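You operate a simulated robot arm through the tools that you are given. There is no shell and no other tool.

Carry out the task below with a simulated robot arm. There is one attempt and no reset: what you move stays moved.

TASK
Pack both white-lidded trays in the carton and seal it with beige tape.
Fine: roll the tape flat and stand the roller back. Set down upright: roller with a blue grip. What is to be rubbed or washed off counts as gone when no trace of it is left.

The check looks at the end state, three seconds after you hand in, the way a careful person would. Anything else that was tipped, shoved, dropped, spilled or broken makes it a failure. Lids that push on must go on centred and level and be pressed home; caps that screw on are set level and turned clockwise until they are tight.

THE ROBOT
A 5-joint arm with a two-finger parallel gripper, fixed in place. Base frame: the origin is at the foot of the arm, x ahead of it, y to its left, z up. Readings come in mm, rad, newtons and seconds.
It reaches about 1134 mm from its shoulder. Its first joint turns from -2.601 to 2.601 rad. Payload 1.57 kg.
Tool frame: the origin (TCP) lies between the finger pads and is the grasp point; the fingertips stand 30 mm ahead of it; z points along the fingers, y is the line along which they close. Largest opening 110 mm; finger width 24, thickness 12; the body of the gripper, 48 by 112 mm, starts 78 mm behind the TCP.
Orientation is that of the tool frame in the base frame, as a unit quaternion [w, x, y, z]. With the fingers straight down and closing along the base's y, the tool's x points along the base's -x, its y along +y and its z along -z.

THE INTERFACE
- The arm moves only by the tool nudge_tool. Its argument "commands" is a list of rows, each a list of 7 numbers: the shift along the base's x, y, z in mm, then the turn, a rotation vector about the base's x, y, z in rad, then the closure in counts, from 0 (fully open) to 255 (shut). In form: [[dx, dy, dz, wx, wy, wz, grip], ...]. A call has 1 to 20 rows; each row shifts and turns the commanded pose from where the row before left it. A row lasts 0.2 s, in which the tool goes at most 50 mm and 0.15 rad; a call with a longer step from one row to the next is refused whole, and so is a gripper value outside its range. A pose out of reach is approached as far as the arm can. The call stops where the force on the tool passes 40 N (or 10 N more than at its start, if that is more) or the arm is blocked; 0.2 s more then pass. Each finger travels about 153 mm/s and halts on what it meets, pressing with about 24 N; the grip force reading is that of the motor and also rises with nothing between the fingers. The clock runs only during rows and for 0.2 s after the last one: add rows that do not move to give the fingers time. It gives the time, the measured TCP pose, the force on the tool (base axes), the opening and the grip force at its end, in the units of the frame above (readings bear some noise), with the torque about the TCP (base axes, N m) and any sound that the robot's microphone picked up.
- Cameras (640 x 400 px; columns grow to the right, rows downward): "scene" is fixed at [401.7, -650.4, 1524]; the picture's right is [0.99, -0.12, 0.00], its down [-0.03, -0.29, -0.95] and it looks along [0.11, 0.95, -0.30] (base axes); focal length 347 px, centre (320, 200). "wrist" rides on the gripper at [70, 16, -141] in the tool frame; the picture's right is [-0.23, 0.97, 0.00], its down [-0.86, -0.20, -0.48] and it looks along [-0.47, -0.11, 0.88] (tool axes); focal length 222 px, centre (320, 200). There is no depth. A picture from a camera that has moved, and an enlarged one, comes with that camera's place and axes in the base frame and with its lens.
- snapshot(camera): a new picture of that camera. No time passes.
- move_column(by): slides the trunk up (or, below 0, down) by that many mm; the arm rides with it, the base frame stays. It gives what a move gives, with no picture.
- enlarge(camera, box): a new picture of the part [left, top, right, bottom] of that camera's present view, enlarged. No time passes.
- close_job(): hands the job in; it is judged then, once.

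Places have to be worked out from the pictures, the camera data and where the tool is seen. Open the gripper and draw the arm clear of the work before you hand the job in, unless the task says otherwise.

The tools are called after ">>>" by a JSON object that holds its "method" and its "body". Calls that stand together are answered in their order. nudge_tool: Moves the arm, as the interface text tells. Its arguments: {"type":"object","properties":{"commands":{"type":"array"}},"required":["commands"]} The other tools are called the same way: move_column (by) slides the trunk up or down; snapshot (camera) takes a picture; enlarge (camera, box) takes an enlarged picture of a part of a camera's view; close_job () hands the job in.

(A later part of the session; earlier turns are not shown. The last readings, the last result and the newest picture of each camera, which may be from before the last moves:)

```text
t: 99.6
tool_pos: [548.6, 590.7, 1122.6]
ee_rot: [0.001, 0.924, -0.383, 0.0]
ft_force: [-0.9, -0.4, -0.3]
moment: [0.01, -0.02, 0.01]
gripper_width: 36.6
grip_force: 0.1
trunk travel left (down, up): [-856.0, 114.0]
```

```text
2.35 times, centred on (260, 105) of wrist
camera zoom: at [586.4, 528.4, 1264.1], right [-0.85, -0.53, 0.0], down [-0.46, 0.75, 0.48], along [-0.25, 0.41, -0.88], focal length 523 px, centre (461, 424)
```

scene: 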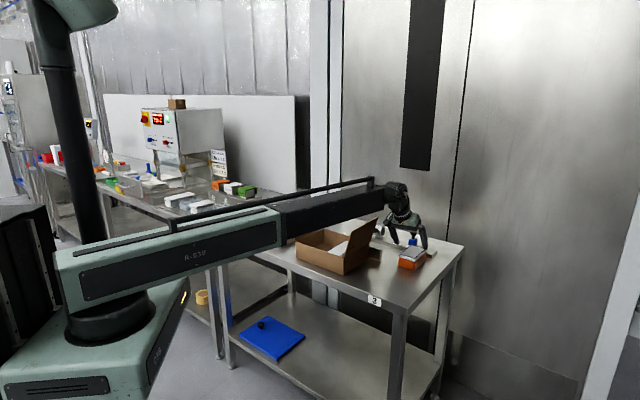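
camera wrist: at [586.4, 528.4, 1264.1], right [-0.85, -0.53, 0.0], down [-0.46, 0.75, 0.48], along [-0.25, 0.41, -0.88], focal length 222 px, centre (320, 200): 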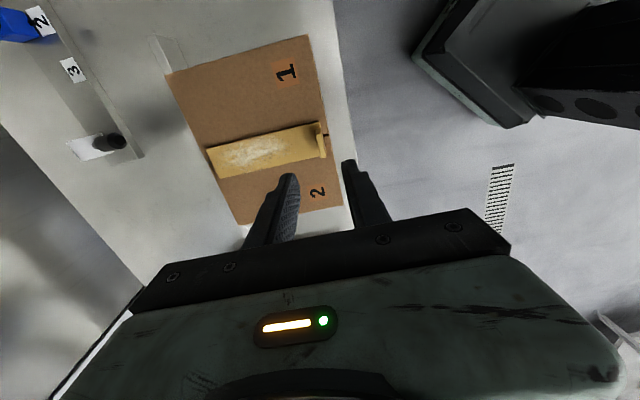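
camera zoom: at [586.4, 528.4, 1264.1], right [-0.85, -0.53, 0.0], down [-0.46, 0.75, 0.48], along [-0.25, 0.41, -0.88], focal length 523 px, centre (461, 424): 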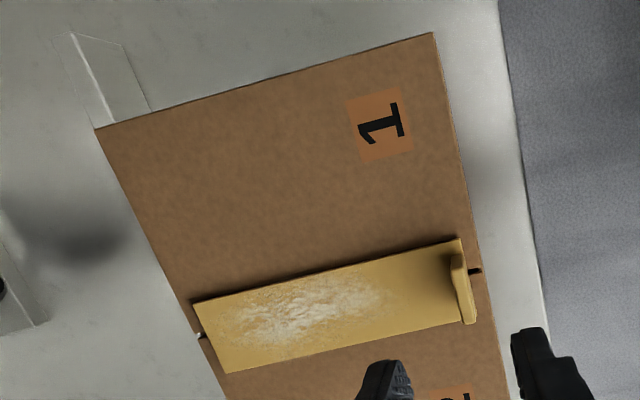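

The tape is on the seam; now the roller. Its handle top is around (233, 976, 998), r≈1003, so it also needs a slight outward tilt. I go to that bearing, turn the camera outward and measure it.

>>> {"method": "nudge_tool", "body": {"commands": [[-34, 28.5, 0, 0, 0, -0.1019, 0], [-34, 28.5, 0, 0, 0, -0.1019, 0], [-34, 28.5, 0, 0, 0, -0.1019, 0], [-34, 28.5, 0, 0, 0, -0.1019, 0], [-34, 28.5, 0, 0, 0, -0.1019, 0], [-34, 28.5, 0, 0, 0, -0.1019, 0], [-34, 28.5, 0, 0, 0, -0.1019, 0], [-34, 28.5, 0, 0, 0, -0.1019, 0], [-34, 28.5, 0, 0, 0, -0.1019, 0], [-34, 28.5, 0, 0, 0, -0.1019, 0], [0, 0, 0, 0, 0, 0, 0]]}}

>>> {"method": "snapshot", "body": {"camera": "wrist"}}

>>> {"method": "enlarge", "body": {"camera": "wrist", "box": [220, 60, 420, 200]}}

>>> {"method": "enlarge", "body": {"camera": "scene", "box": [220, 170, 290, 250]}}

```text
t: 102.0
tool_pos: [206.6, 877.1, 1121.9]
ee_rot: [0.0, -0.62, 0.785, 0.0]
ft_force: [0.8, -0.2, 0.2]
moment: [0.0, 0.0, 0.0]
gripper_width: 110.3
grip_force: 0.0
trunk travel left (down, up): [-856.0, 114.0]
```

```text
taken
camera wrist: at [173.7, 812.0, 1264.2], right [-0.89, 0.45, 0.0], down [0.39, 0.79, 0.48], along [0.21, 0.43, -0.88], focal length 222 px, centre (320, 200)
```

wrist: 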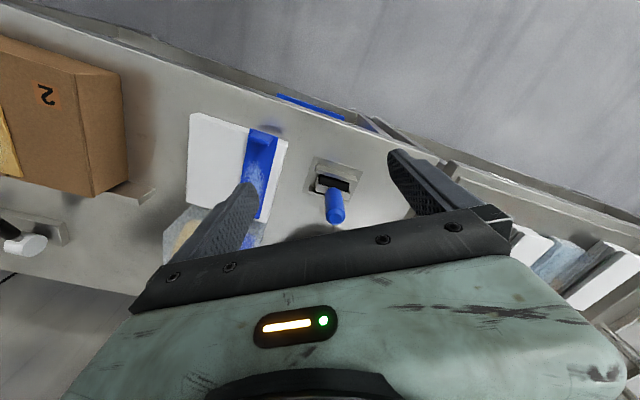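

```text
2.86 times, centred on (320, 130) of wrist
camera zoom: at [173.7, 812.0, 1264.2], right [-0.89, 0.45, 0.0], down [0.39, 0.79, 0.48], along [0.21, 0.43, -0.88], focal length 635 px, centre (320, 400)
```

zoom: 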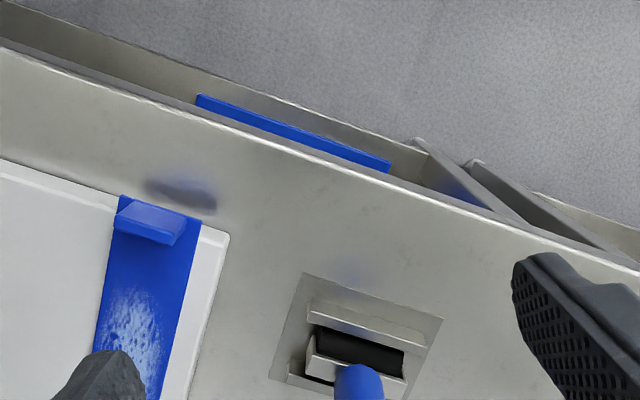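

```text
5.00 times, centred on (255, 210) of scene
camera zoom: at [401.7, -650.4, 1524.0], right [0.99, -0.12, 0.0], down [-0.03, -0.29, -0.95], along [0.11, 0.95, -0.3], focal length 1734 px, centre (645, 150)
```

zoom: 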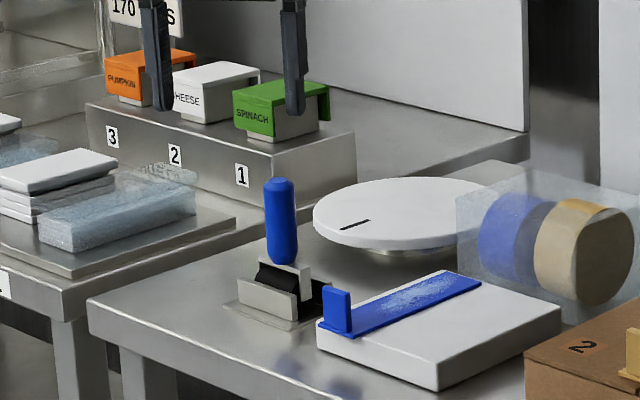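

I zoom on the roller handle and stand.

>>> {"method": "enlarge", "body": {"camera": "wrist", "box": [290, 150, 390, 230]}}

>>> {"method": "enlarge", "body": {"camera": "scene", "box": [235, 198, 275, 240]}}

```text
5.00 times, centred on (340, 190) of wrist
camera zoom: at [173.7, 812.0, 1264.2], right [-0.89, 0.45, 0.0], down [0.39, 0.79, 0.48], along [0.21, 0.43, -0.88], focal length 1111 px, centre (220, 250)
```

zoom: 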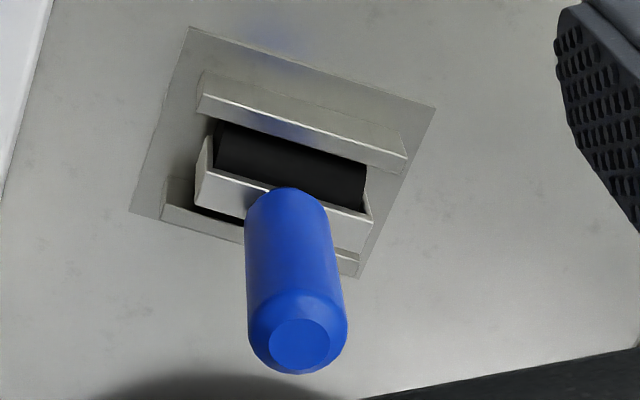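

```text
9.52 times, centred on (255, 219) of scene
camera zoom: at [401.7, -650.4, 1524.0], right [0.99, -0.12, 0.0], down [-0.03, -0.29, -0.95], along [0.11, 0.95, -0.3], focal length 3304 px, centre (939, 19)
```

zoom: 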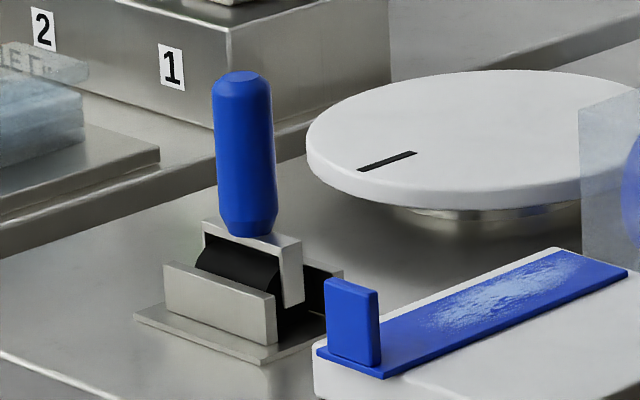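

The handle is vertical at about (232, 980), top ≈996, base ≈915, centred in its stand. I tilt 0.32 rad outward at this bearing to get above it, with the gripper opened to about 70 mm.

>>> {"method": "nudge_tool", "body": {"commands": [[8.57, 34.4, 1.4, 0.1038, -0.0246, 0, 93], [8.57, 34.4, 4.1, 0.1038, -0.0246, 0, 93], [8.57, 34.4, 6.8, 0.1038, -0.0246, 0, 93], [0, 0, 0, 0, 0, 0, 93]]}}

>>> {"method": "snapshot", "body": {"camera": "wrist"}}

>>> {"method": "enlarge", "body": {"camera": "scene", "box": [215, 150, 305, 250]}}

```text
t: 103.0
tool_pos: [228.0, 955.2, 1135.7]
ee_rot: [0.127, -0.612, 0.774, 0.1]
ft_force: [0.6, -0.1, 0.0]
moment: [-0.05, 0.01, -0.02]
gripper_width: 69.7
grip_force: 0.0
out of reach, approached as far as the arm can: row 1, 2, 3
trunk travel left (down, up): [-856.0, 114.0]
```

```text
taken
camera wrist: at [187.0, 850.2, 1247.0], right [-0.9, 0.43, 0.07], down [0.35, 0.59, 0.73], along [0.27, 0.68, -0.68], focal length 222 px, centre (320, 200)
```

wrist: 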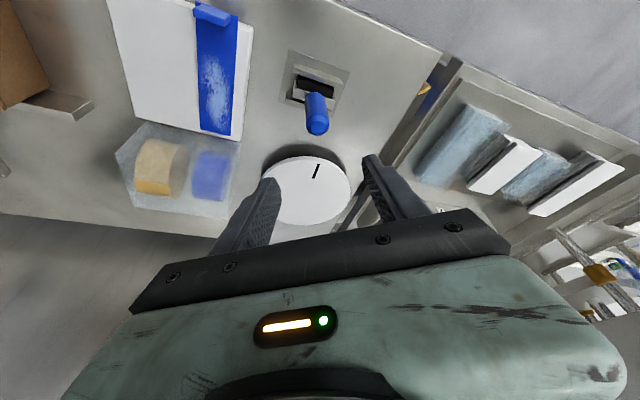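

```text
4.00 times, centred on (260, 200) of scene
camera zoom: at [401.7, -650.4, 1524.0], right [0.99, -0.12, 0.0], down [-0.03, -0.29, -0.95], along [0.11, 0.95, -0.3], focal length 1388 px, centre (560, 200)
```

zoom: 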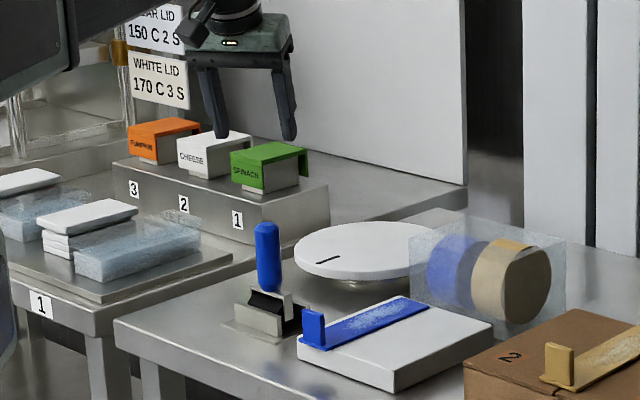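

The reach limit here is slightly shorter (joint radius about 908), so I need a tilt of about 0.45 rad. I add the extra tilt and extend to the handle.

>>> {"method": "nudge_tool", "body": {"commands": [[2.1, 12.4, 5.6, 0.0608, -0.0144, 0, 93], [2.2, 12.4, 5.6, 0.0608, -0.0144, 0, 93], [0, 0, 0, 0, 0, 0, 93]]}}

>>> {"method": "snapshot", "body": {"camera": "wrist"}}

>>> {"method": "enlarge", "body": {"camera": "wrist", "box": [260, 20, 380, 120]}}

```text
t: 103.8
tool_pos: [232.0, 980.3, 1144.9]
ee_rot: [0.173, -0.605, 0.765, 0.137]
ft_force: [0.4, -0.5, 0.1]
moment: [0.0, 0.01, 0.0]
gripper_width: 70.0
grip_force: 0.1
trunk travel left (down, up): [-856.0, 114.0]
```

```text
taken
camera wrist: at [188.4, 861.9, 1243.6], right [-0.9, 0.42, 0.1], down [0.32, 0.5, 0.8], along [0.29, 0.75, -0.59], focal length 222 px, centre (320, 200)
```

wrist: 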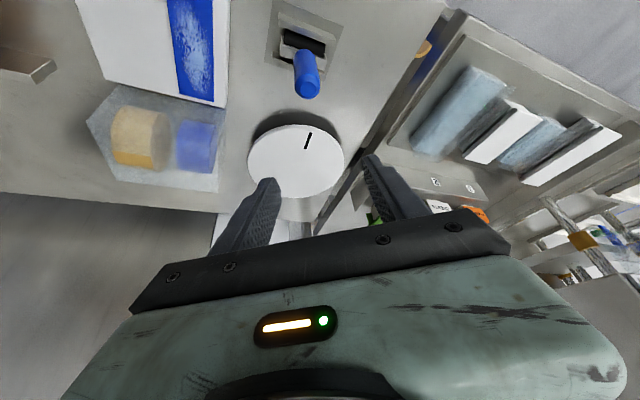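

```text
4.00 times, centred on (320, 70) of wrist
camera zoom: at [188.4, 861.9, 1243.6], right [-0.9, 0.42, 0.1], down [0.32, 0.5, 0.8], along [0.29, 0.75, -0.59], focal length 888 px, centre (320, 720)
```

zoom: 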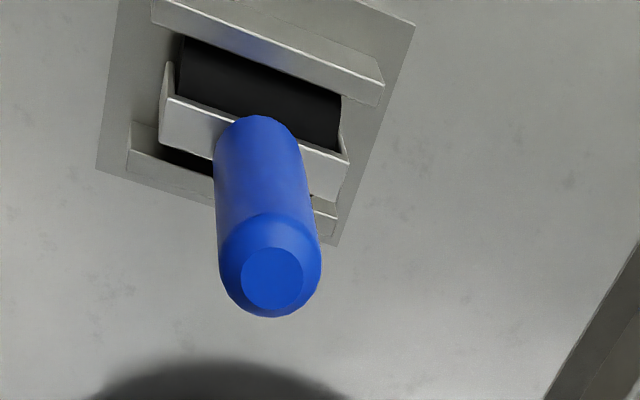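

Tool is right over the handle (232, 981). I lower in two stages, checking.

>>> {"method": "move_column", "body": {"by": -130}}

>>> {"method": "snapshot", "body": {"camera": "wrist"}}

>>> {"method": "enlarge", "body": {"camera": "scene", "box": [215, 160, 295, 250]}}

```text
t: 105.4
tool_pos: [233.1, 979.0, 1015.6]
ee_rot: [0.172, -0.605, 0.766, 0.136]
ft_force: [0.1, -0.1, -0.7]
moment: [-0.01, 0.0, 0.02]
gripper_width: 69.8
grip_force: 0.2
trunk travel left (down, up): [-726.0, 244.0]
```

```text
taken
camera wrist: at [188.3, 861.7, 1113.7], right [-0.9, 0.42, 0.1], down [0.32, 0.5, 0.8], along [0.29, 0.75, -0.59], focal length 222 px, centre (320, 200)
```

wrist: 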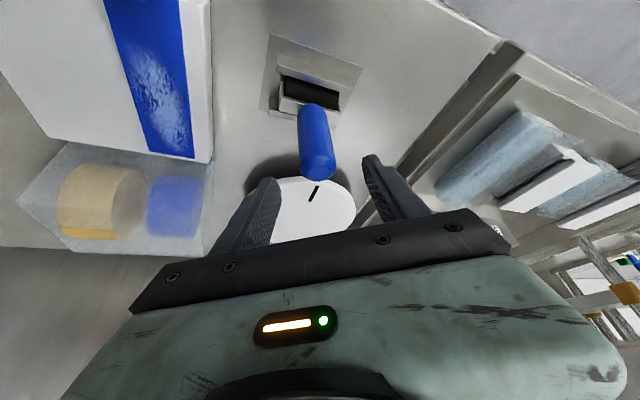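

```text
4.44 times, centred on (255, 205) of scene
camera zoom: at [401.7, -650.4, 1524.0], right [0.99, -0.12, 0.0], down [-0.03, -0.29, -0.95], along [0.11, 0.95, -0.3], focal length 1542 px, centre (609, 178)
```

zoom: 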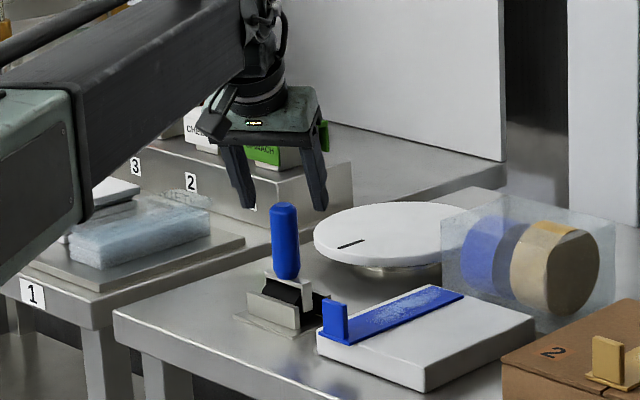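

Handle is centred between the fingers and nothing is near the arm. I lower to the grip height and close.

>>> {"method": "move_column", "body": {"by": -60}}

>>> {"method": "nudge_tool", "body": {"commands": [[0, 0, 0, 0, 0, 0, 150], [0, 0, 0, 0, 0, 0, 255], [0, 0, 0, 0, 0, 0, 255], [0, 0, 0, 0, 0, 0, 255]]}}

>>> {"method": "snapshot", "body": {"camera": "wrist"}}

>>> {"method": "enlarge", "body": {"camera": "scene", "box": [215, 170, 295, 250]}}

```text
t: 106.4
tool_pos: [233.7, 979.5, 956.9]
ee_rot: [0.174, -0.604, 0.765, 0.137]
ft_force: [-0.2, 0.0, 0.1]
moment: [0.0, 0.0, 0.0]
gripper_width: 69.9
grip_force: 0.0
trunk travel left (down, up): [-666.0, 304.0]
```

```text
t: 107.4
tool_pos: [234.0, 979.3, 956.0]
ee_rot: [0.174, -0.604, 0.766, 0.136]
ft_force: [-0.7, -0.3, 0.8]
moment: [0.09, 0.17, 0.03]
gripper_width: 29.1
grip_force: 23.8
trunk travel left (down, up): [-666.0, 304.0]
```

```text
taken
camera wrist: at [188.3, 861.8, 1053.7], right [-0.9, 0.42, 0.1], down [0.32, 0.5, 0.8], along [0.29, 0.75, -0.59], focal length 222 px, centre (320, 200)
```

wrist: 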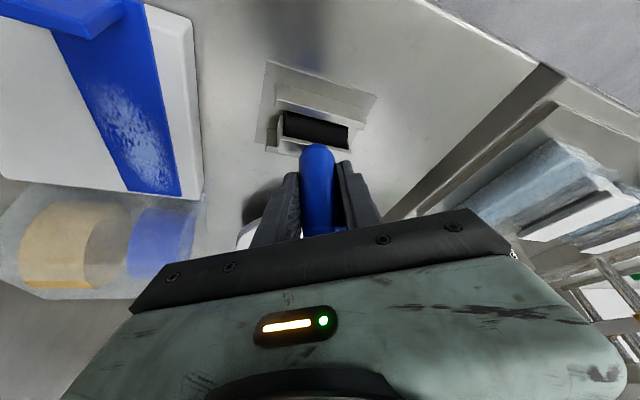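

```text
5.00 times, centred on (255, 210) of scene
camera zoom: at [401.7, -650.4, 1524.0], right [0.99, -0.12, 0.0], down [-0.03, -0.29, -0.95], along [0.11, 0.95, -0.3], focal length 1734 px, centre (645, 150)
```

zoom: 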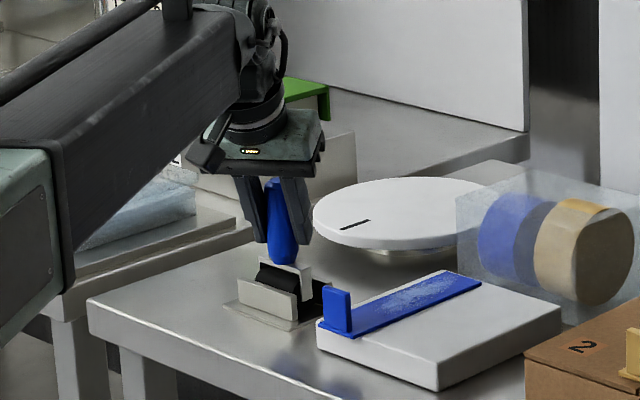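

Gripped at 29 mm. I lift the roller 60 mm out of the stand and look.

>>> {"method": "move_column", "body": {"by": 15}}

>>> {"method": "move_column", "body": {"by": 55}}

>>> {"method": "snapshot", "body": {"camera": "wrist"}}

>>> {"method": "enlarge", "body": {"camera": "scene", "box": [215, 170, 295, 250]}}

```text
t: 108.0
tool_pos: [232.4, 979.3, 971.2]
ee_rot: [0.173, -0.604, 0.766, 0.136]
ft_force: [-0.2, 0.6, -0.5]
moment: [0.0, 0.0, -0.02]
gripper_width: 29.0
grip_force: 23.9
trunk travel left (down, up): [-681.0, 289.0]
```

```text
t: 109.0
tool_pos: [233.1, 978.1, 1026.9]
ee_rot: [0.173, -0.605, 0.765, 0.137]
ft_force: [-1.2, -0.7, -0.9]
moment: [0.04, -0.01, 0.0]
gripper_width: 28.7
grip_force: 24.1
trunk travel left (down, up): [-736.0, 234.0]
```

```text
taken
camera wrist: at [188.4, 862.0, 1123.5], right [-0.9, 0.42, 0.1], down [0.32, 0.51, 0.8], along [0.29, 0.75, -0.59], focal length 222 px, centre (320, 200)
```

wrist: 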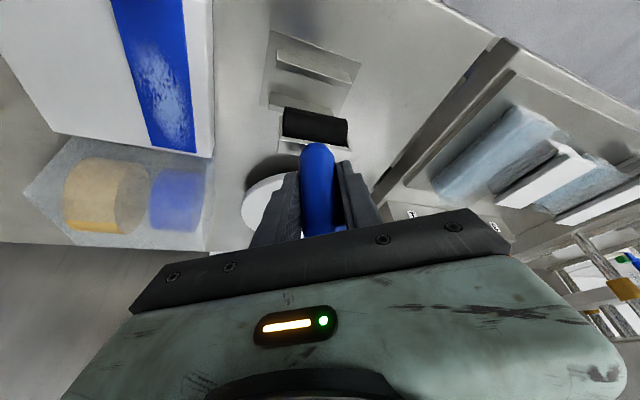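

```text
5.00 times, centred on (255, 210) of scene
camera zoom: at [401.7, -650.4, 1524.0], right [0.99, -0.12, 0.0], down [-0.03, -0.29, -0.95], along [0.11, 0.95, -0.3], focal length 1734 px, centre (645, 150)
```

zoom: 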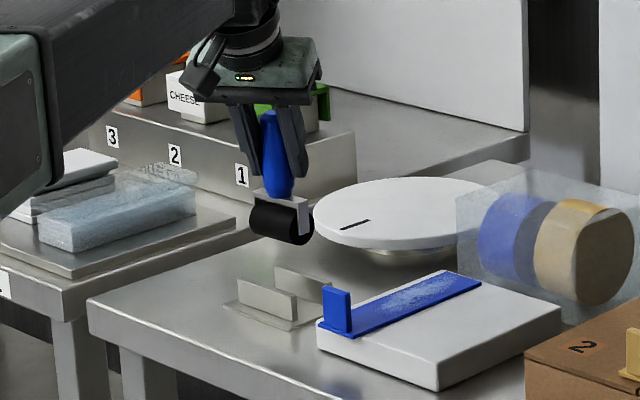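

The roller is in hand, upright. The handle's tilt relation only works within the radial plane, so I'll carry it along an arc about the base with the same tilt, which keeps it vertical. First raise and draw inward along the bearing.

>>> {"method": "move_column", "body": {"by": 80}}

>>> {"method": "nudge_tool", "body": {"commands": [[-3.6, -15.3, 0, 0, 0, 0, 255], [-7.3, -30.6, 0, 0, 0, 0, 255], [-7.3, -30.6, 0, 0, 0, 0, 255], [-7.3, -30.6, 0, 0, 0, 0, 255], [-3.6, -15.3, 0, 0, 0, 0, 255], [0, 0, 0, 0, 0, 0, 255]]}}

>>> {"method": "snapshot", "body": {"camera": "scene"}}

```text
t: 110.1
tool_pos: [233.6, 979.4, 1105.1]
ee_rot: [0.173, -0.605, 0.765, 0.137]
ft_force: [-0.2, 0.2, -2.1]
moment: [0.01, 0.07, 0.01]
gripper_width: 28.3
grip_force: 23.7
trunk travel left (down, up): [-816.0, 154.0]
```

```text
t: 111.5
tool_pos: [204.2, 856.9, 1106.2]
ee_rot: [0.173, -0.605, 0.766, 0.136]
ft_force: [-0.5, -0.3, -1.2]
moment: [-0.01, -0.02, 0.01]
gripper_width: 28.7
grip_force: 24.1
trunk travel left (down, up): [-816.0, 154.0]
```

```text
taken
```

scene: 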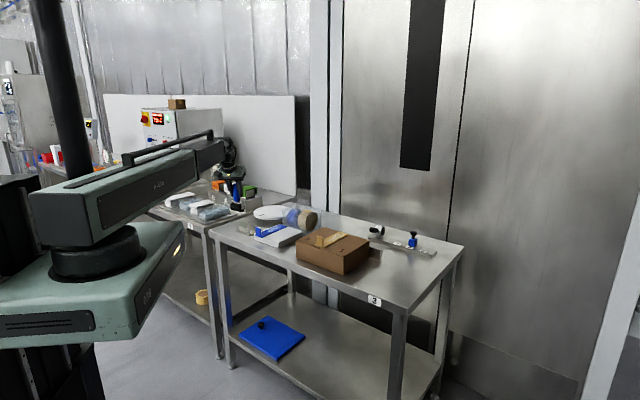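

Now the arc about the base axis from bearing 76.6° to 47.8°, turning the tool in step so the roller stays vertical.

>>> {"method": "nudge_tool", "body": {"commands": [[35.7, -9.3, 0, 0, 0, -0.0419, 255], [35.2, -10.7, 0, 0, 0, -0.0419, 255], [34.8, -12.3, 0, 0, 0, -0.0419, 255], [34.3, -13.7, 0, 0, 0, -0.0419, 255], [33.7, -15.2, 0, 0, 0, -0.0419, 255], [33, -16.5, 0, 0, 0, -0.0419, 255], [32.2, -17.9, 0, 0, 0, -0.0419, 255], [31.6, -19.2, 0, 0, 0, -0.0419, 255], [30.6, -20.5, 0, 0, 0, -0.0419, 255], [29.8, -21.8, 0, 0, 0, -0.0419, 255], [28.8, -23, 0, 0, 0, -0.0419, 255], [27.9, -24.3, 0, 0, 0, -0.0419, 255], [0, 0, 0, 0, 0, 0, 255]]}}

>>> {"method": "snapshot", "body": {"camera": "wrist"}}

>>> {"method": "enlarge", "body": {"camera": "scene", "box": [280, 150, 400, 270]}}

```text
t: 114.3
tool_pos: [590.8, 653.8, 1105.2]
ee_rot: [0.202, -0.395, 0.892, 0.09]
ft_force: [0.0, -0.8, -1.3]
moment: [0.03, 0.02, 0.0]
gripper_width: 28.7
grip_force: 24.3
out of reach, approached as far as the arm can: row 3, 7
trunk travel left (down, up): [-816.0, 154.0]
```

```text
taken
camera wrist: at [495.2, 571.4, 1203.6], right [-0.58, 0.81, 0.1], down [0.53, 0.29, 0.8], along [0.62, 0.52, -0.59], focal length 222 px, centre (320, 200)
```

wrist: 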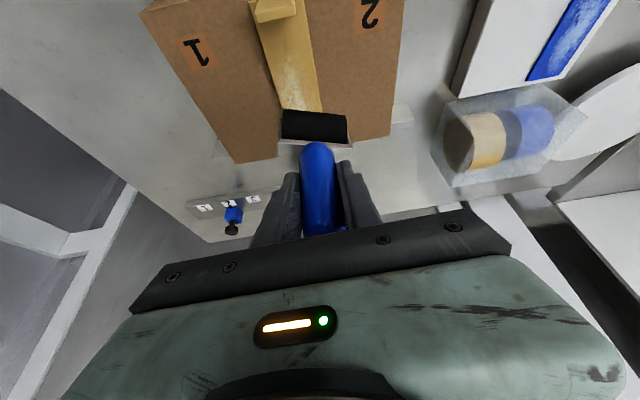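

```text
3.33 times, centred on (340, 210) of scene
camera zoom: at [401.7, -650.4, 1524.0], right [0.99, -0.12, 0.0], down [-0.03, -0.29, -0.95], along [0.11, 0.95, -0.3], focal length 1156 px, centre (253, 167)
```

zoom: 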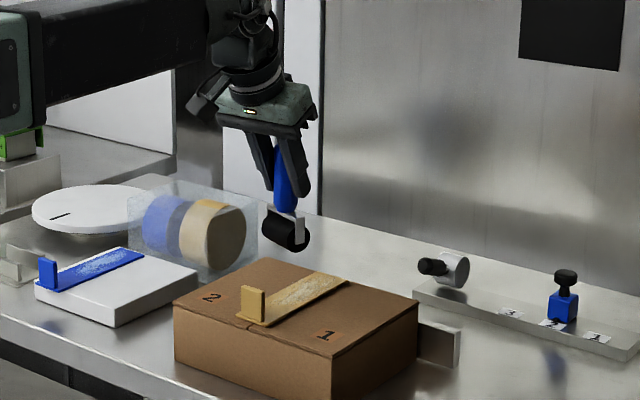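

The roller hangs vertical above the carton, its axis about 29° off square. I'll roll in short strokes along the roller's own rolling direction, so nothing skids. I move to the start near the tab (p≈845) and lower toward the tape.

>>> {"method": "nudge_tool", "body": {"commands": [[-11.1, -13.6, 0, 0, 0, 0, 255], [-11.2, -13.7, 0, 0, 0, 0, 255], [0, 0, 0, 0, 0, 0, 255]]}}

>>> {"method": "move_column", "body": {"by": -55}}

>>> {"method": "enlarge", "body": {"camera": "scene", "box": [300, 190, 380, 260]}}

>>> {"method": "snapshot", "body": {"camera": "wrist"}}

>>> {"method": "enlarge", "body": {"camera": "wrist", "box": [220, 0, 420, 160]}}

```text
t: 115.1
tool_pos: [567.4, 625.5, 1105.6]
ee_rot: [0.202, -0.395, 0.892, 0.089]
ft_force: [0.2, 0.4, -1.5]
moment: [0.01, 0.01, 0.01]
gripper_width: 28.4
grip_force: 23.9
trunk travel left (down, up): [-816.0, 154.0]
```

```text
t: 116.1
tool_pos: [568.5, 626.4, 1050.8]
ee_rot: [0.201, -0.395, 0.892, 0.089]
ft_force: [0.4, 1.1, -2.2]
moment: [0.01, 0.03, 0.0]
gripper_width: 28.6
grip_force: 24.4
trunk travel left (down, up): [-761.0, 209.0]
```

```text
5.71 times, centred on (340, 225) of scene
camera zoom: at [401.7, -650.4, 1524.0], right [0.99, -0.12, 0.0], down [-0.03, -0.29, -0.95], along [0.11, 0.95, -0.3], focal length 1982 px, centre (206, 57)
```

zoom: 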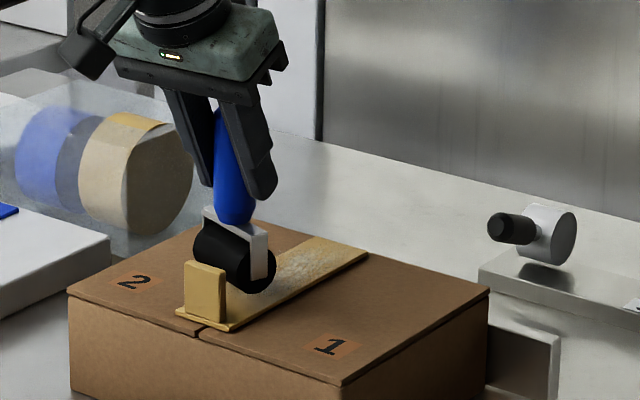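

```text
taken
camera wrist: at [473.0, 544.7, 1148.6], right [-0.58, 0.81, 0.1], down [0.53, 0.29, 0.8], along [0.62, 0.52, -0.59], focal length 222 px, centre (320, 200)
```

wrist: 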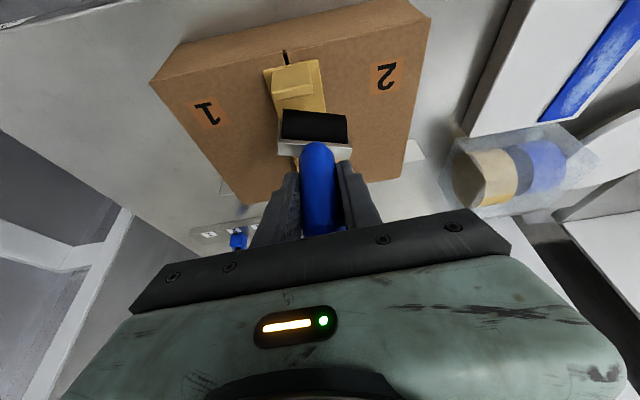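

```text
2.50 times, centred on (320, 80) of wrist
camera zoom: at [473.0, 544.7, 1148.6], right [-0.58, 0.81, 0.1], down [0.53, 0.29, 0.8], along [0.62, 0.52, -0.59], focal length 555 px, centre (320, 500)
```

zoom: 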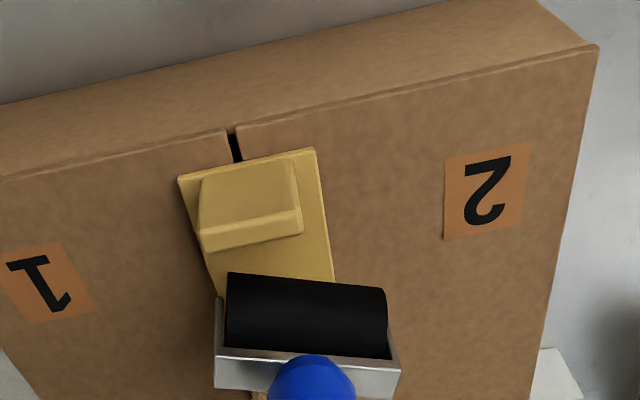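

Roller is just behind the tab, over the strip. I lower in small steps until contact.

>>> {"method": "move_column", "body": {"by": -10}}

>>> {"method": "move_column", "body": {"by": -3}}

>>> {"method": "enlarge", "body": {"camera": "scene", "box": [310, 200, 370, 260]}}

```text
t: 116.7
tool_pos: [567.5, 626.1, 1040.6]
ee_rot: [0.202, -0.395, 0.892, 0.09]
ft_force: [-0.4, 0.4, -0.9]
moment: [-0.02, 0.02, 0.02]
gripper_width: 28.6
grip_force: 24.1
trunk travel left (down, up): [-751.0, 219.0]
```

```text
t: 117.2
tool_pos: [567.3, 626.4, 1039.0]
ee_rot: [0.203, -0.395, 0.892, 0.089]
ft_force: [1.6, 1.1, 14.7]
moment: [0.2, -0.3, 0.01]
gripper_width: 28.6
grip_force: 23.5
trunk travel left (down, up): [-748.0, 222.0]
```

```text
6.67 times, centred on (340, 230) of scene
camera zoom: at [401.7, -650.4, 1524.0], right [0.99, -0.12, 0.0], down [-0.03, -0.29, -0.95], along [0.11, 0.95, -0.3], focal length 2313 px, centre (187, 0)
```

zoom: 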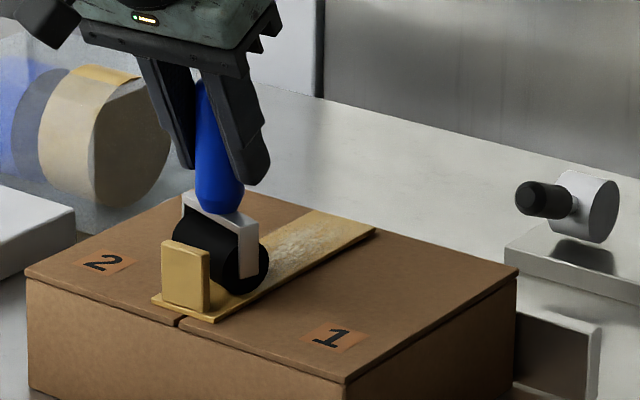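

Contact at about 15 N. I roll the first 35 mm stroke along the roller's rolling direction.

>>> {"method": "nudge_tool", "body": {"commands": [[2.4, 0.7, 0, 0, 0, 0, 255], [4.8, 1.4, 0, 0, 0, 0, 255], [4.8, 1.4, 0, 0, 0, 0, 255], [4.8, 1.4, 0, 0, 0, 0, 255]]}}

>>> {"method": "enlarge", "body": {"camera": "scene", "box": [310, 200, 370, 260]}}

>>> {"method": "enlarge", "body": {"camera": "wrist", "box": [220, 0, 420, 160]}}

```text
t: 118.2
tool_pos: [582.4, 628.7, 1039.1]
ee_rot: [0.201, -0.395, 0.892, 0.09]
ft_force: [-3.3, -2.1, 10.2]
moment: [0.04, 0.21, 0.06]
gripper_width: 28.2
grip_force: 23.7
trunk travel left (down, up): [-748.0, 222.0]
```

```text
6.67 times, centred on (340, 230) of scene
camera zoom: at [401.7, -650.4, 1524.0], right [0.99, -0.12, 0.0], down [-0.03, -0.29, -0.95], along [0.11, 0.95, -0.3], focal length 2313 px, centre (187, 0)
```

zoom: 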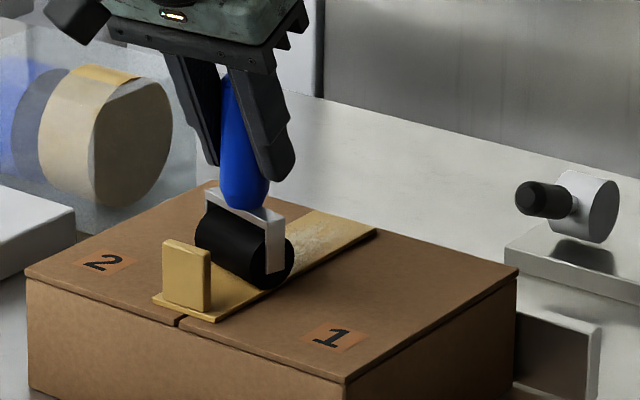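

```text
2.50 times, centred on (320, 80) of wrist
camera zoom: at [488.6, 549.1, 1136.5], right [-0.58, 0.81, 0.1], down [0.53, 0.28, 0.8], along [0.62, 0.52, -0.59], focal length 555 px, centre (320, 500)
```

zoom: 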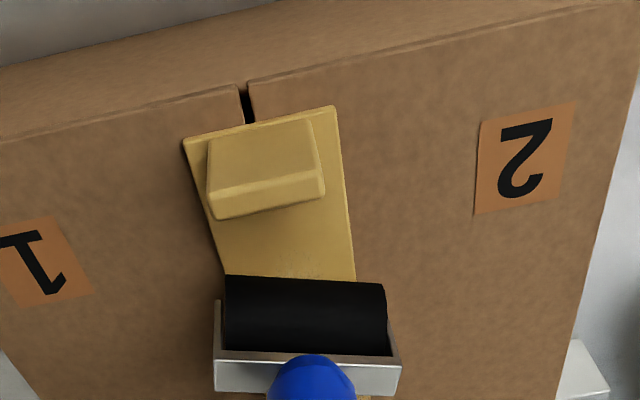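

The roller rolls smoothly at about 10 N. I finish this stroke.

>>> {"method": "nudge_tool", "body": {"commands": [[4.8, 1.4, 0, 0, 0, 0, 255], [4.8, 1.4, 0, 0, 0, 0, 255], [4.8, 1.4, 0, 0, 0, 0, 255], [4.8, 1.4, 0, 0, 0, 0, 255], [0, 0, 0, 0, 0, 0, 255]]}}

>>> {"method": "move_column", "body": {"by": 12}}

>>> {"method": "enlarge", "body": {"camera": "scene", "box": [310, 200, 370, 260]}}

>>> {"method": "enlarge", "body": {"camera": "wrist", "box": [220, 0, 420, 160]}}

```text
t: 119.4
tool_pos: [603.5, 635.7, 1040.3]
ee_rot: [0.202, -0.396, 0.891, 0.09]
ft_force: [-2.5, -1.2, 10.9]
moment: [0.01, 0.32, 0.04]
gripper_width: 28.4
grip_force: 24.1
trunk travel left (down, up): [-748.0, 222.0]
```

```text
t: 120.0
tool_pos: [605.1, 636.9, 1050.7]
ee_rot: [0.202, -0.396, 0.892, 0.089]
ft_force: [0.0, 0.1, -2.4]
moment: [0.0, -0.01, 0.01]
gripper_width: 28.0
grip_force: 24.1
trunk travel left (down, up): [-760.0, 210.0]
```

```text
6.67 times, centred on (340, 230) of scene
camera zoom: at [401.7, -650.4, 1524.0], right [0.99, -0.12, 0.0], down [-0.03, -0.29, -0.95], along [0.11, 0.95, -0.3], focal length 2313 px, centre (187, 0)
```

zoom: 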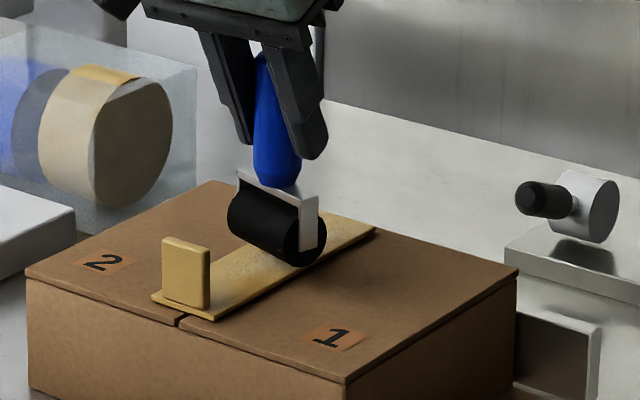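

```text
2.50 times, centred on (320, 80) of wrist
camera zoom: at [509.7, 555.5, 1147.4], right [-0.58, 0.81, 0.1], down [0.53, 0.29, 0.8], along [0.62, 0.52, -0.59], focal length 555 px, centre (320, 500)
```

zoom: 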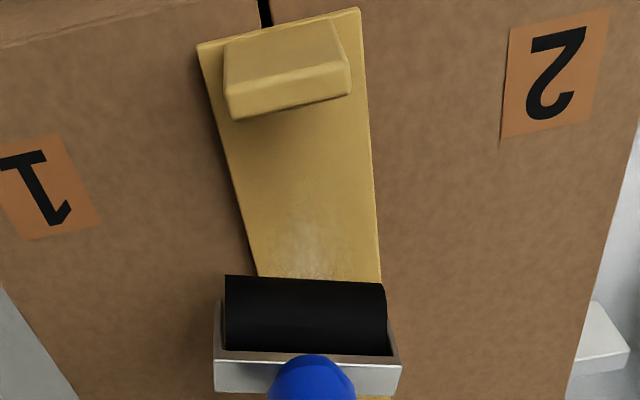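

Lifted after stroke one. I shift back across the strip and do stroke two from p≈874.

>>> {"method": "nudge_tool", "body": {"commands": [[-8, 5.1, 0, 0, 0, 0, 255], [-8, 5.1, 0, 0, 0, 0, 255], [0, 0, 0, 0, 0, 0, 255]]}}

>>> {"method": "move_column", "body": {"by": -12}}

>>> {"method": "nudge_tool", "body": {"commands": [[2.4, 0.7, 0, 0, 0, 0, 255], [4.8, 1.4, 0, 0, 0, 0, 255], [4.8, 1.4, 0, 0, 0, 0, 255], [4.8, 1.4, 0, 0, 0, 0, 255], [4.8, 1.4, 0, 0, 0, 0, 255], [4.8, 1.4, 0, 0, 0, 0, 255], [4.8, 1.4, 0, 0, 0, 0, 255], [4.8, 1.4, 0, 0, 0, 0, 255], [0, 0, 0, 0, 0, 0, 255]]}}

>>> {"method": "move_column", "body": {"by": 12}}

>>> {"method": "enlarge", "body": {"camera": "scene", "box": [310, 200, 370, 260]}}

>>> {"method": "enlarge", "body": {"camera": "wrist", "box": [220, 0, 420, 160]}}

```text
t: 120.8
tool_pos: [587.7, 647.5, 1049.2]
ee_rot: [0.201, -0.395, 0.892, 0.089]
ft_force: [0.2, -0.2, -1.8]
moment: [0.0, -0.01, 0.03]
gripper_width: 28.4
grip_force: 24.2
trunk travel left (down, up): [-760.0, 210.0]
```

```text
t: 121.4
tool_pos: [588.6, 646.1, 1037.8]
ee_rot: [0.202, -0.396, 0.891, 0.09]
ft_force: [0.9, 1.6, 10.3]
moment: [0.15, -0.24, 0.01]
gripper_width: 28.3
grip_force: 23.5
trunk travel left (down, up): [-748.0, 222.0]
```

```text
t: 123.4
tool_pos: [622.9, 656.5, 1038.6]
ee_rot: [0.201, -0.396, 0.891, 0.089]
ft_force: [-2.3, 0.7, 11.0]
moment: [0.04, 0.33, 0.05]
gripper_width: 28.1
grip_force: 23.7
trunk travel left (down, up): [-748.0, 222.0]
```

```text
t: 124.0
tool_pos: [625.2, 657.2, 1049.9]
ee_rot: [0.201, -0.396, 0.892, 0.089]
ft_force: [0.6, -0.5, -1.6]
moment: [0.0, -0.02, 0.05]
gripper_width: 28.1
grip_force: 23.8
trunk travel left (down, up): [-760.0, 210.0]
```

```text
6.67 times, centred on (340, 230) of scene
camera zoom: at [401.7, -650.4, 1524.0], right [0.99, -0.12, 0.0], down [-0.03, -0.29, -0.95], along [0.11, 0.95, -0.3], focal length 2313 px, centre (187, 0)
```

zoom: 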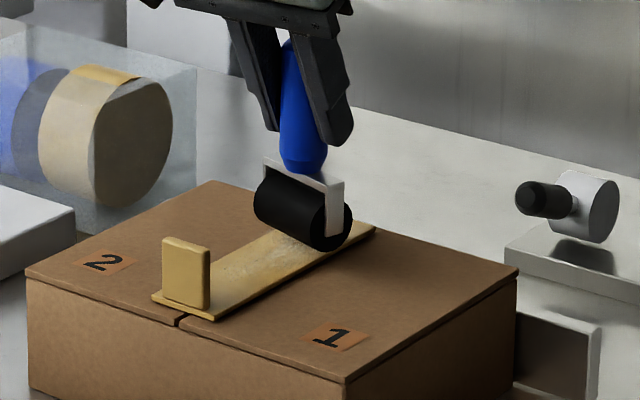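

```text
2.50 times, centred on (320, 80) of wrist
camera zoom: at [529.1, 575.8, 1147.4], right [-0.58, 0.81, 0.1], down [0.53, 0.29, 0.8], along [0.62, 0.52, -0.59], focal length 555 px, centre (320, 500)
```

zoom: 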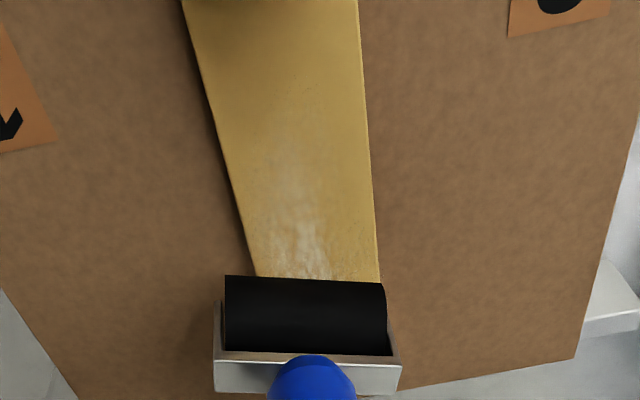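

Two strokes done. I continue with strokes three and four toward the strip's far end.

>>> {"method": "nudge_tool", "body": {"commands": [[-8, 5.1, 0, 0, 0, 0, 255], [-8, 5.1, 0, 0, 0, 0, 255], [0, 0, 0, 0, 0, 0, 255]]}}

>>> {"method": "move_column", "body": {"by": -12}}

>>> {"method": "nudge_tool", "body": {"commands": [[2.4, 0.7, 0, 0, 0, 0, 255], [4.8, 1.4, 0, 0, 0, 0, 255], [4.8, 1.4, 0, 0, 0, 0, 255], [4.8, 1.4, 0, 0, 0, 0, 255], [4.8, 1.4, 0, 0, 0, 0, 255], [4.8, 1.4, 0, 0, 0, 0, 255], [4.8, 1.4, 0, 0, 0, 0, 255], [4.8, 1.4, 0, 0, 0, 0, 255], [0, 0, 0, 0, 0, 0, 255]]}}

>>> {"method": "move_column", "body": {"by": 12}}

>>> {"method": "nudge_tool", "body": {"commands": [[-8, 5.1, 0, 0, 0, 0, 255], [-8, 5.1, 0, 0, 0, 0, 255], [0, 0, 0, 0, 0, 0, 255]]}}

>>> {"method": "move_column", "body": {"by": -12}}

>>> {"method": "nudge_tool", "body": {"commands": [[2.4, 0.7, 0, 0, 0, 0, 255], [4.8, 1.4, 0, 0, 0, 0, 255], [4.8, 1.4, 0, 0, 0, 0, 255], [4.8, 1.4, 0, 0, 0, 0, 255], [4.8, 1.4, 0, 0, 0, 0, 255], [4.8, 1.4, 0, 0, 0, 0, 255], [4.8, 1.4, 0, 0, 0, 0, 255], [0, 0, 0, 0, 0, 0, 255]]}}

>>> {"method": "enlarge", "body": {"camera": "scene", "box": [310, 195, 375, 260]}}

```text
t: 124.8
tool_pos: [608.6, 667.2, 1050.4]
ee_rot: [0.202, -0.395, 0.892, 0.089]
ft_force: [0.1, -1.0, -1.8]
moment: [0.0, 0.02, 0.01]
gripper_width: 28.3
grip_force: 24.0
trunk travel left (down, up): [-760.0, 210.0]
```

```text
t: 125.4
tool_pos: [609.0, 667.8, 1039.1]
ee_rot: [0.202, -0.396, 0.891, 0.09]
ft_force: [1.5, 2.3, 10.7]
moment: [0.13, -0.21, 0.02]
gripper_width: 28.2
grip_force: 24.4
trunk travel left (down, up): [-748.0, 222.0]
```

```text
t: 127.4
tool_pos: [644.4, 676.3, 1039.8]
ee_rot: [0.201, -0.395, 0.892, 0.089]
ft_force: [-1.9, -0.4, 10.2]
moment: [-0.04, 0.29, -0.01]
gripper_width: 28.2
grip_force: 23.8
trunk travel left (down, up): [-748.0, 222.0]
```

```text
t: 128.0
tool_pos: [645.1, 677.2, 1050.0]
ee_rot: [0.201, -0.395, 0.892, 0.089]
ft_force: [0.1, 0.3, -1.1]
moment: [0.0, 0.02, -0.01]
gripper_width: 28.2
grip_force: 23.8
trunk travel left (down, up): [-760.0, 210.0]
```

```text
t: 128.8
tool_pos: [628.8, 687.4, 1049.6]
ee_rot: [0.2, -0.395, 0.892, 0.089]
ft_force: [-0.8, 0.0, -1.7]
moment: [-0.01, -0.01, -0.03]
gripper_width: 28.2
grip_force: 24.3
trunk travel left (down, up): [-760.0, 210.0]
```

```text
t: 129.4
tool_pos: [629.0, 688.1, 1038.2]
ee_rot: [0.201, -0.396, 0.891, 0.089]
ft_force: [1.4, 2.0, 9.6]
moment: [-0.03, -0.14, 0.05]
gripper_width: 28.1
grip_force: 23.9
trunk travel left (down, up): [-748.0, 222.0]
```

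```text
t: 131.2
tool_pos: [660.2, 695.6, 1038.8]
ee_rot: [0.201, -0.396, 0.892, 0.089]
ft_force: [-1.2, -0.9, 6.0]
moment: [-0.06, 0.19, -0.04]
gripper_width: 28.2
grip_force: 23.4
trunk travel left (down, up): [-748.0, 222.0]
```

```text
6.15 times, centred on (342, 228) of scene
camera zoom: at [401.7, -650.4, 1524.0], right [0.99, -0.12, 0.0], down [-0.03, -0.29, -0.95], along [0.11, 0.95, -0.3], focal length 2135 px, centre (182, 31)
```

zoom: 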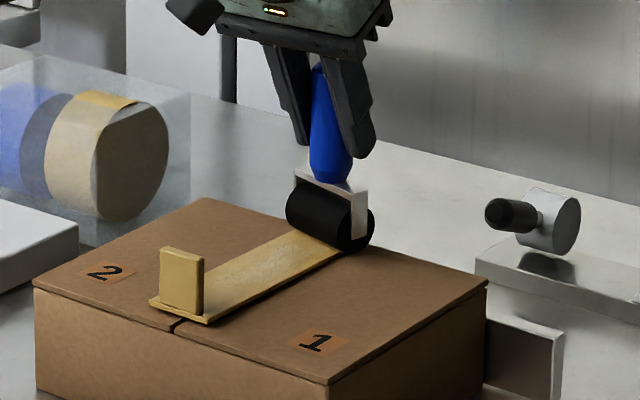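

The wrinkles look much reduced. I lift the roller clear and inspect the strip.

>>> {"method": "move_column", "body": {"by": 80}}

>>> {"method": "enlarge", "body": {"camera": "scene", "box": [318, 220, 362, 252]}}

>>> {"method": "snapshot", "body": {"camera": "wrist"}}

>>> {"method": "enlarge", "body": {"camera": "wrist", "box": [240, 0, 400, 140]}}

```text
t: 132.4
tool_pos: [659.3, 696.1, 1118.3]
ee_rot: [0.201, -0.395, 0.892, 0.089]
ft_force: [0.4, -0.3, -1.2]
moment: [-0.01, 0.02, 0.0]
gripper_width: 28.0
grip_force: 24.3
trunk travel left (down, up): [-828.0, 142.0]
```

```text
12.50 times, centred on (340, 236) of scene
camera zoom: at [401.7, -650.4, 1524.0], right [0.99, -0.12, 0.0], down [-0.03, -0.29, -0.95], along [0.11, 0.95, -0.3], focal length 4336 px, centre (70, -250)
```

zoom: 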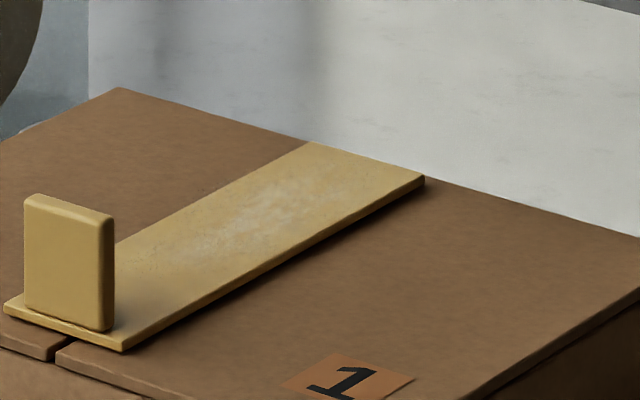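

```text
taken
camera wrist: at [564.9, 615.1, 1215.5], right [-0.58, 0.81, 0.1], down [0.53, 0.29, 0.8], along [0.62, 0.52, -0.59], focal length 222 px, centre (320, 200)
```

wrist: 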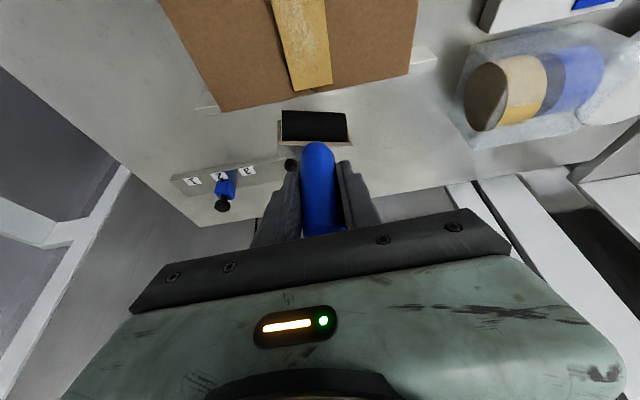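

```text
2.86 times, centred on (320, 70) of wrist
camera zoom: at [564.9, 615.1, 1215.5], right [-0.58, 0.81, 0.1], down [0.53, 0.29, 0.8], along [0.62, 0.52, -0.59], focal length 635 px, centre (320, 571)
```

zoom: 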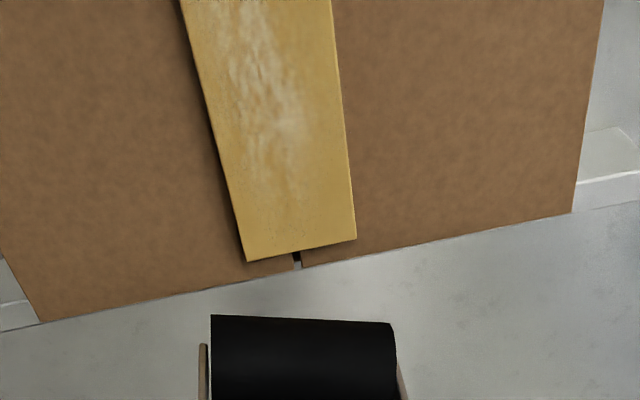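

Some wrinkles remain on the flap-1 half of the strip. I step the tool back to see the whole strip before deciding on further strokes.

>>> {"method": "nudge_tool", "body": {"commands": [[-22, -23, 0, 0, 0, 0, 255], [-22, -23, 0, 0, 0, 0, 255], [-22, -23, 0, 0, 0, 0, 255], [0, 0, 0, 0, 0, 0, 255]]}}

>>> {"method": "enlarge", "body": {"camera": "wrist", "box": [220, 0, 400, 130]}}

>>> {"method": "enlarge", "body": {"camera": "scene", "box": [318, 220, 362, 252]}}

```text
t: 133.4
tool_pos: [593.7, 627.3, 1117.9]
ee_rot: [0.201, -0.395, 0.892, 0.089]
ft_force: [0.4, 1.1, -2.1]
moment: [0.02, 0.0, 0.01]
gripper_width: 28.0
grip_force: 23.8
trunk travel left (down, up): [-828.0, 142.0]
```

```text
3.08 times, centred on (310, 65) of wrist
camera zoom: at [499.3, 545.7, 1215.6], right [-0.58, 0.81, 0.1], down [0.53, 0.29, 0.8], along [0.62, 0.52, -0.59], focal length 684 px, centre (351, 615)
```

zoom: 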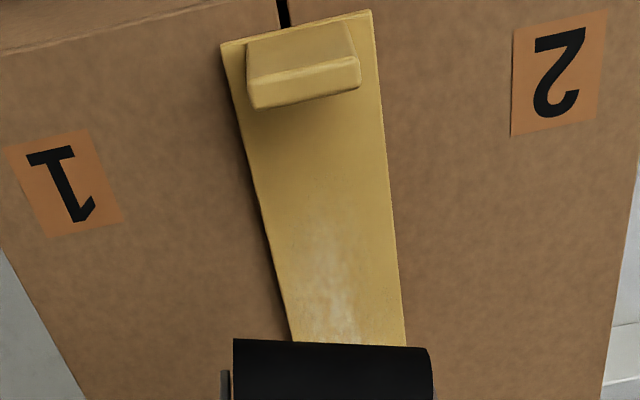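

```text
12.50 times, centred on (340, 236) of scene
camera zoom: at [401.7, -650.4, 1524.0], right [0.99, -0.12, 0.0], down [-0.03, -0.29, -0.95], along [0.11, 0.95, -0.3], focal length 4336 px, centre (70, -250)
```

zoom: 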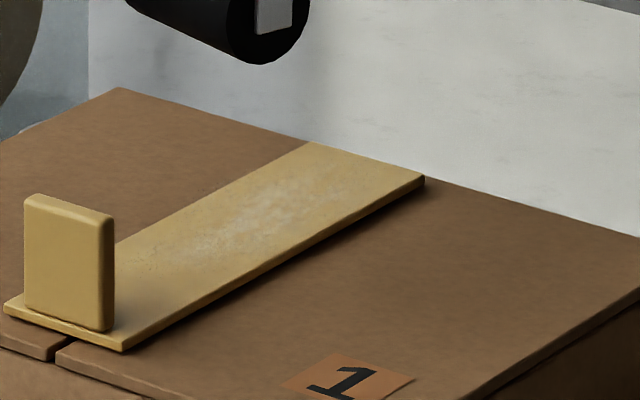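

The wrinkles are fainter everywhere but not gone, so more coverage is needed, especially close behind the tab. I place the roller as near the tab as its angle allows (about p 831, q −21).

>>> {"method": "nudge_tool", "body": {"commands": [[-10.4, -12.4, 0, 0, 0, 0, 255], [-10.4, -12.4, 0, 0, 0, 0, 255], [0, 0, 0, 0, 0, 0, 255]]}}

>>> {"method": "move_column", "body": {"by": -66}}

>>> {"method": "enlarge", "body": {"camera": "wrist", "box": [220, 20, 400, 160]}}

>>> {"method": "enlarge", "body": {"camera": "scene", "box": [310, 205, 370, 260]}}

```text
t: 134.2
tool_pos: [573.4, 600.9, 1117.3]
ee_rot: [0.201, -0.395, 0.892, 0.09]
ft_force: [-0.2, 0.4, -2.5]
moment: [-0.04, -0.02, -0.01]
gripper_width: 28.0
grip_force: 24.0
trunk travel left (down, up): [-828.0, 142.0]
```

```text
t: 135.2
tool_pos: [574.4, 601.1, 1051.6]
ee_rot: [0.201, -0.396, 0.892, 0.09]
ft_force: [0.0, -0.8, -1.3]
moment: [0.01, -0.04, 0.0]
gripper_width: 28.4
grip_force: 24.2
trunk travel left (down, up): [-762.0, 208.0]
```

```text
2.86 times, centred on (310, 90) of wrist
camera zoom: at [478.7, 520.0, 1149.7], right [-0.58, 0.81, 0.1], down [0.53, 0.29, 0.8], along [0.62, 0.52, -0.59], focal length 635 px, centre (349, 514)
```

zoom: 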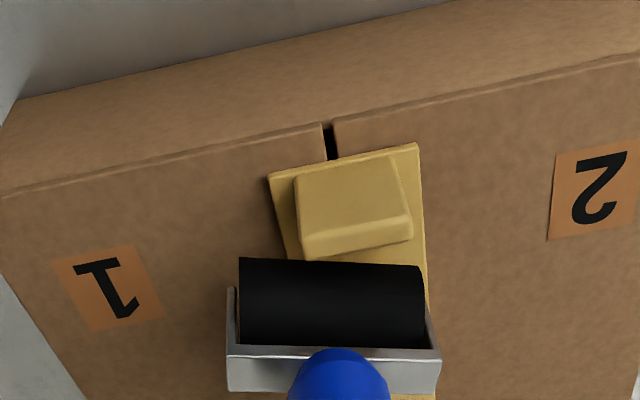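

```text
7.27 times, centred on (340, 232) of scene
camera zoom: at [401.7, -650.4, 1524.0], right [0.99, -0.12, 0.0], down [-0.03, -0.29, -0.95], along [0.11, 0.95, -0.3], focal length 2523 px, centre (174, -36)
```

zoom: 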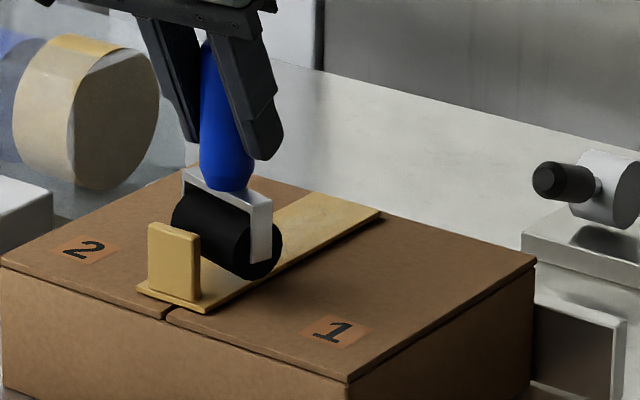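

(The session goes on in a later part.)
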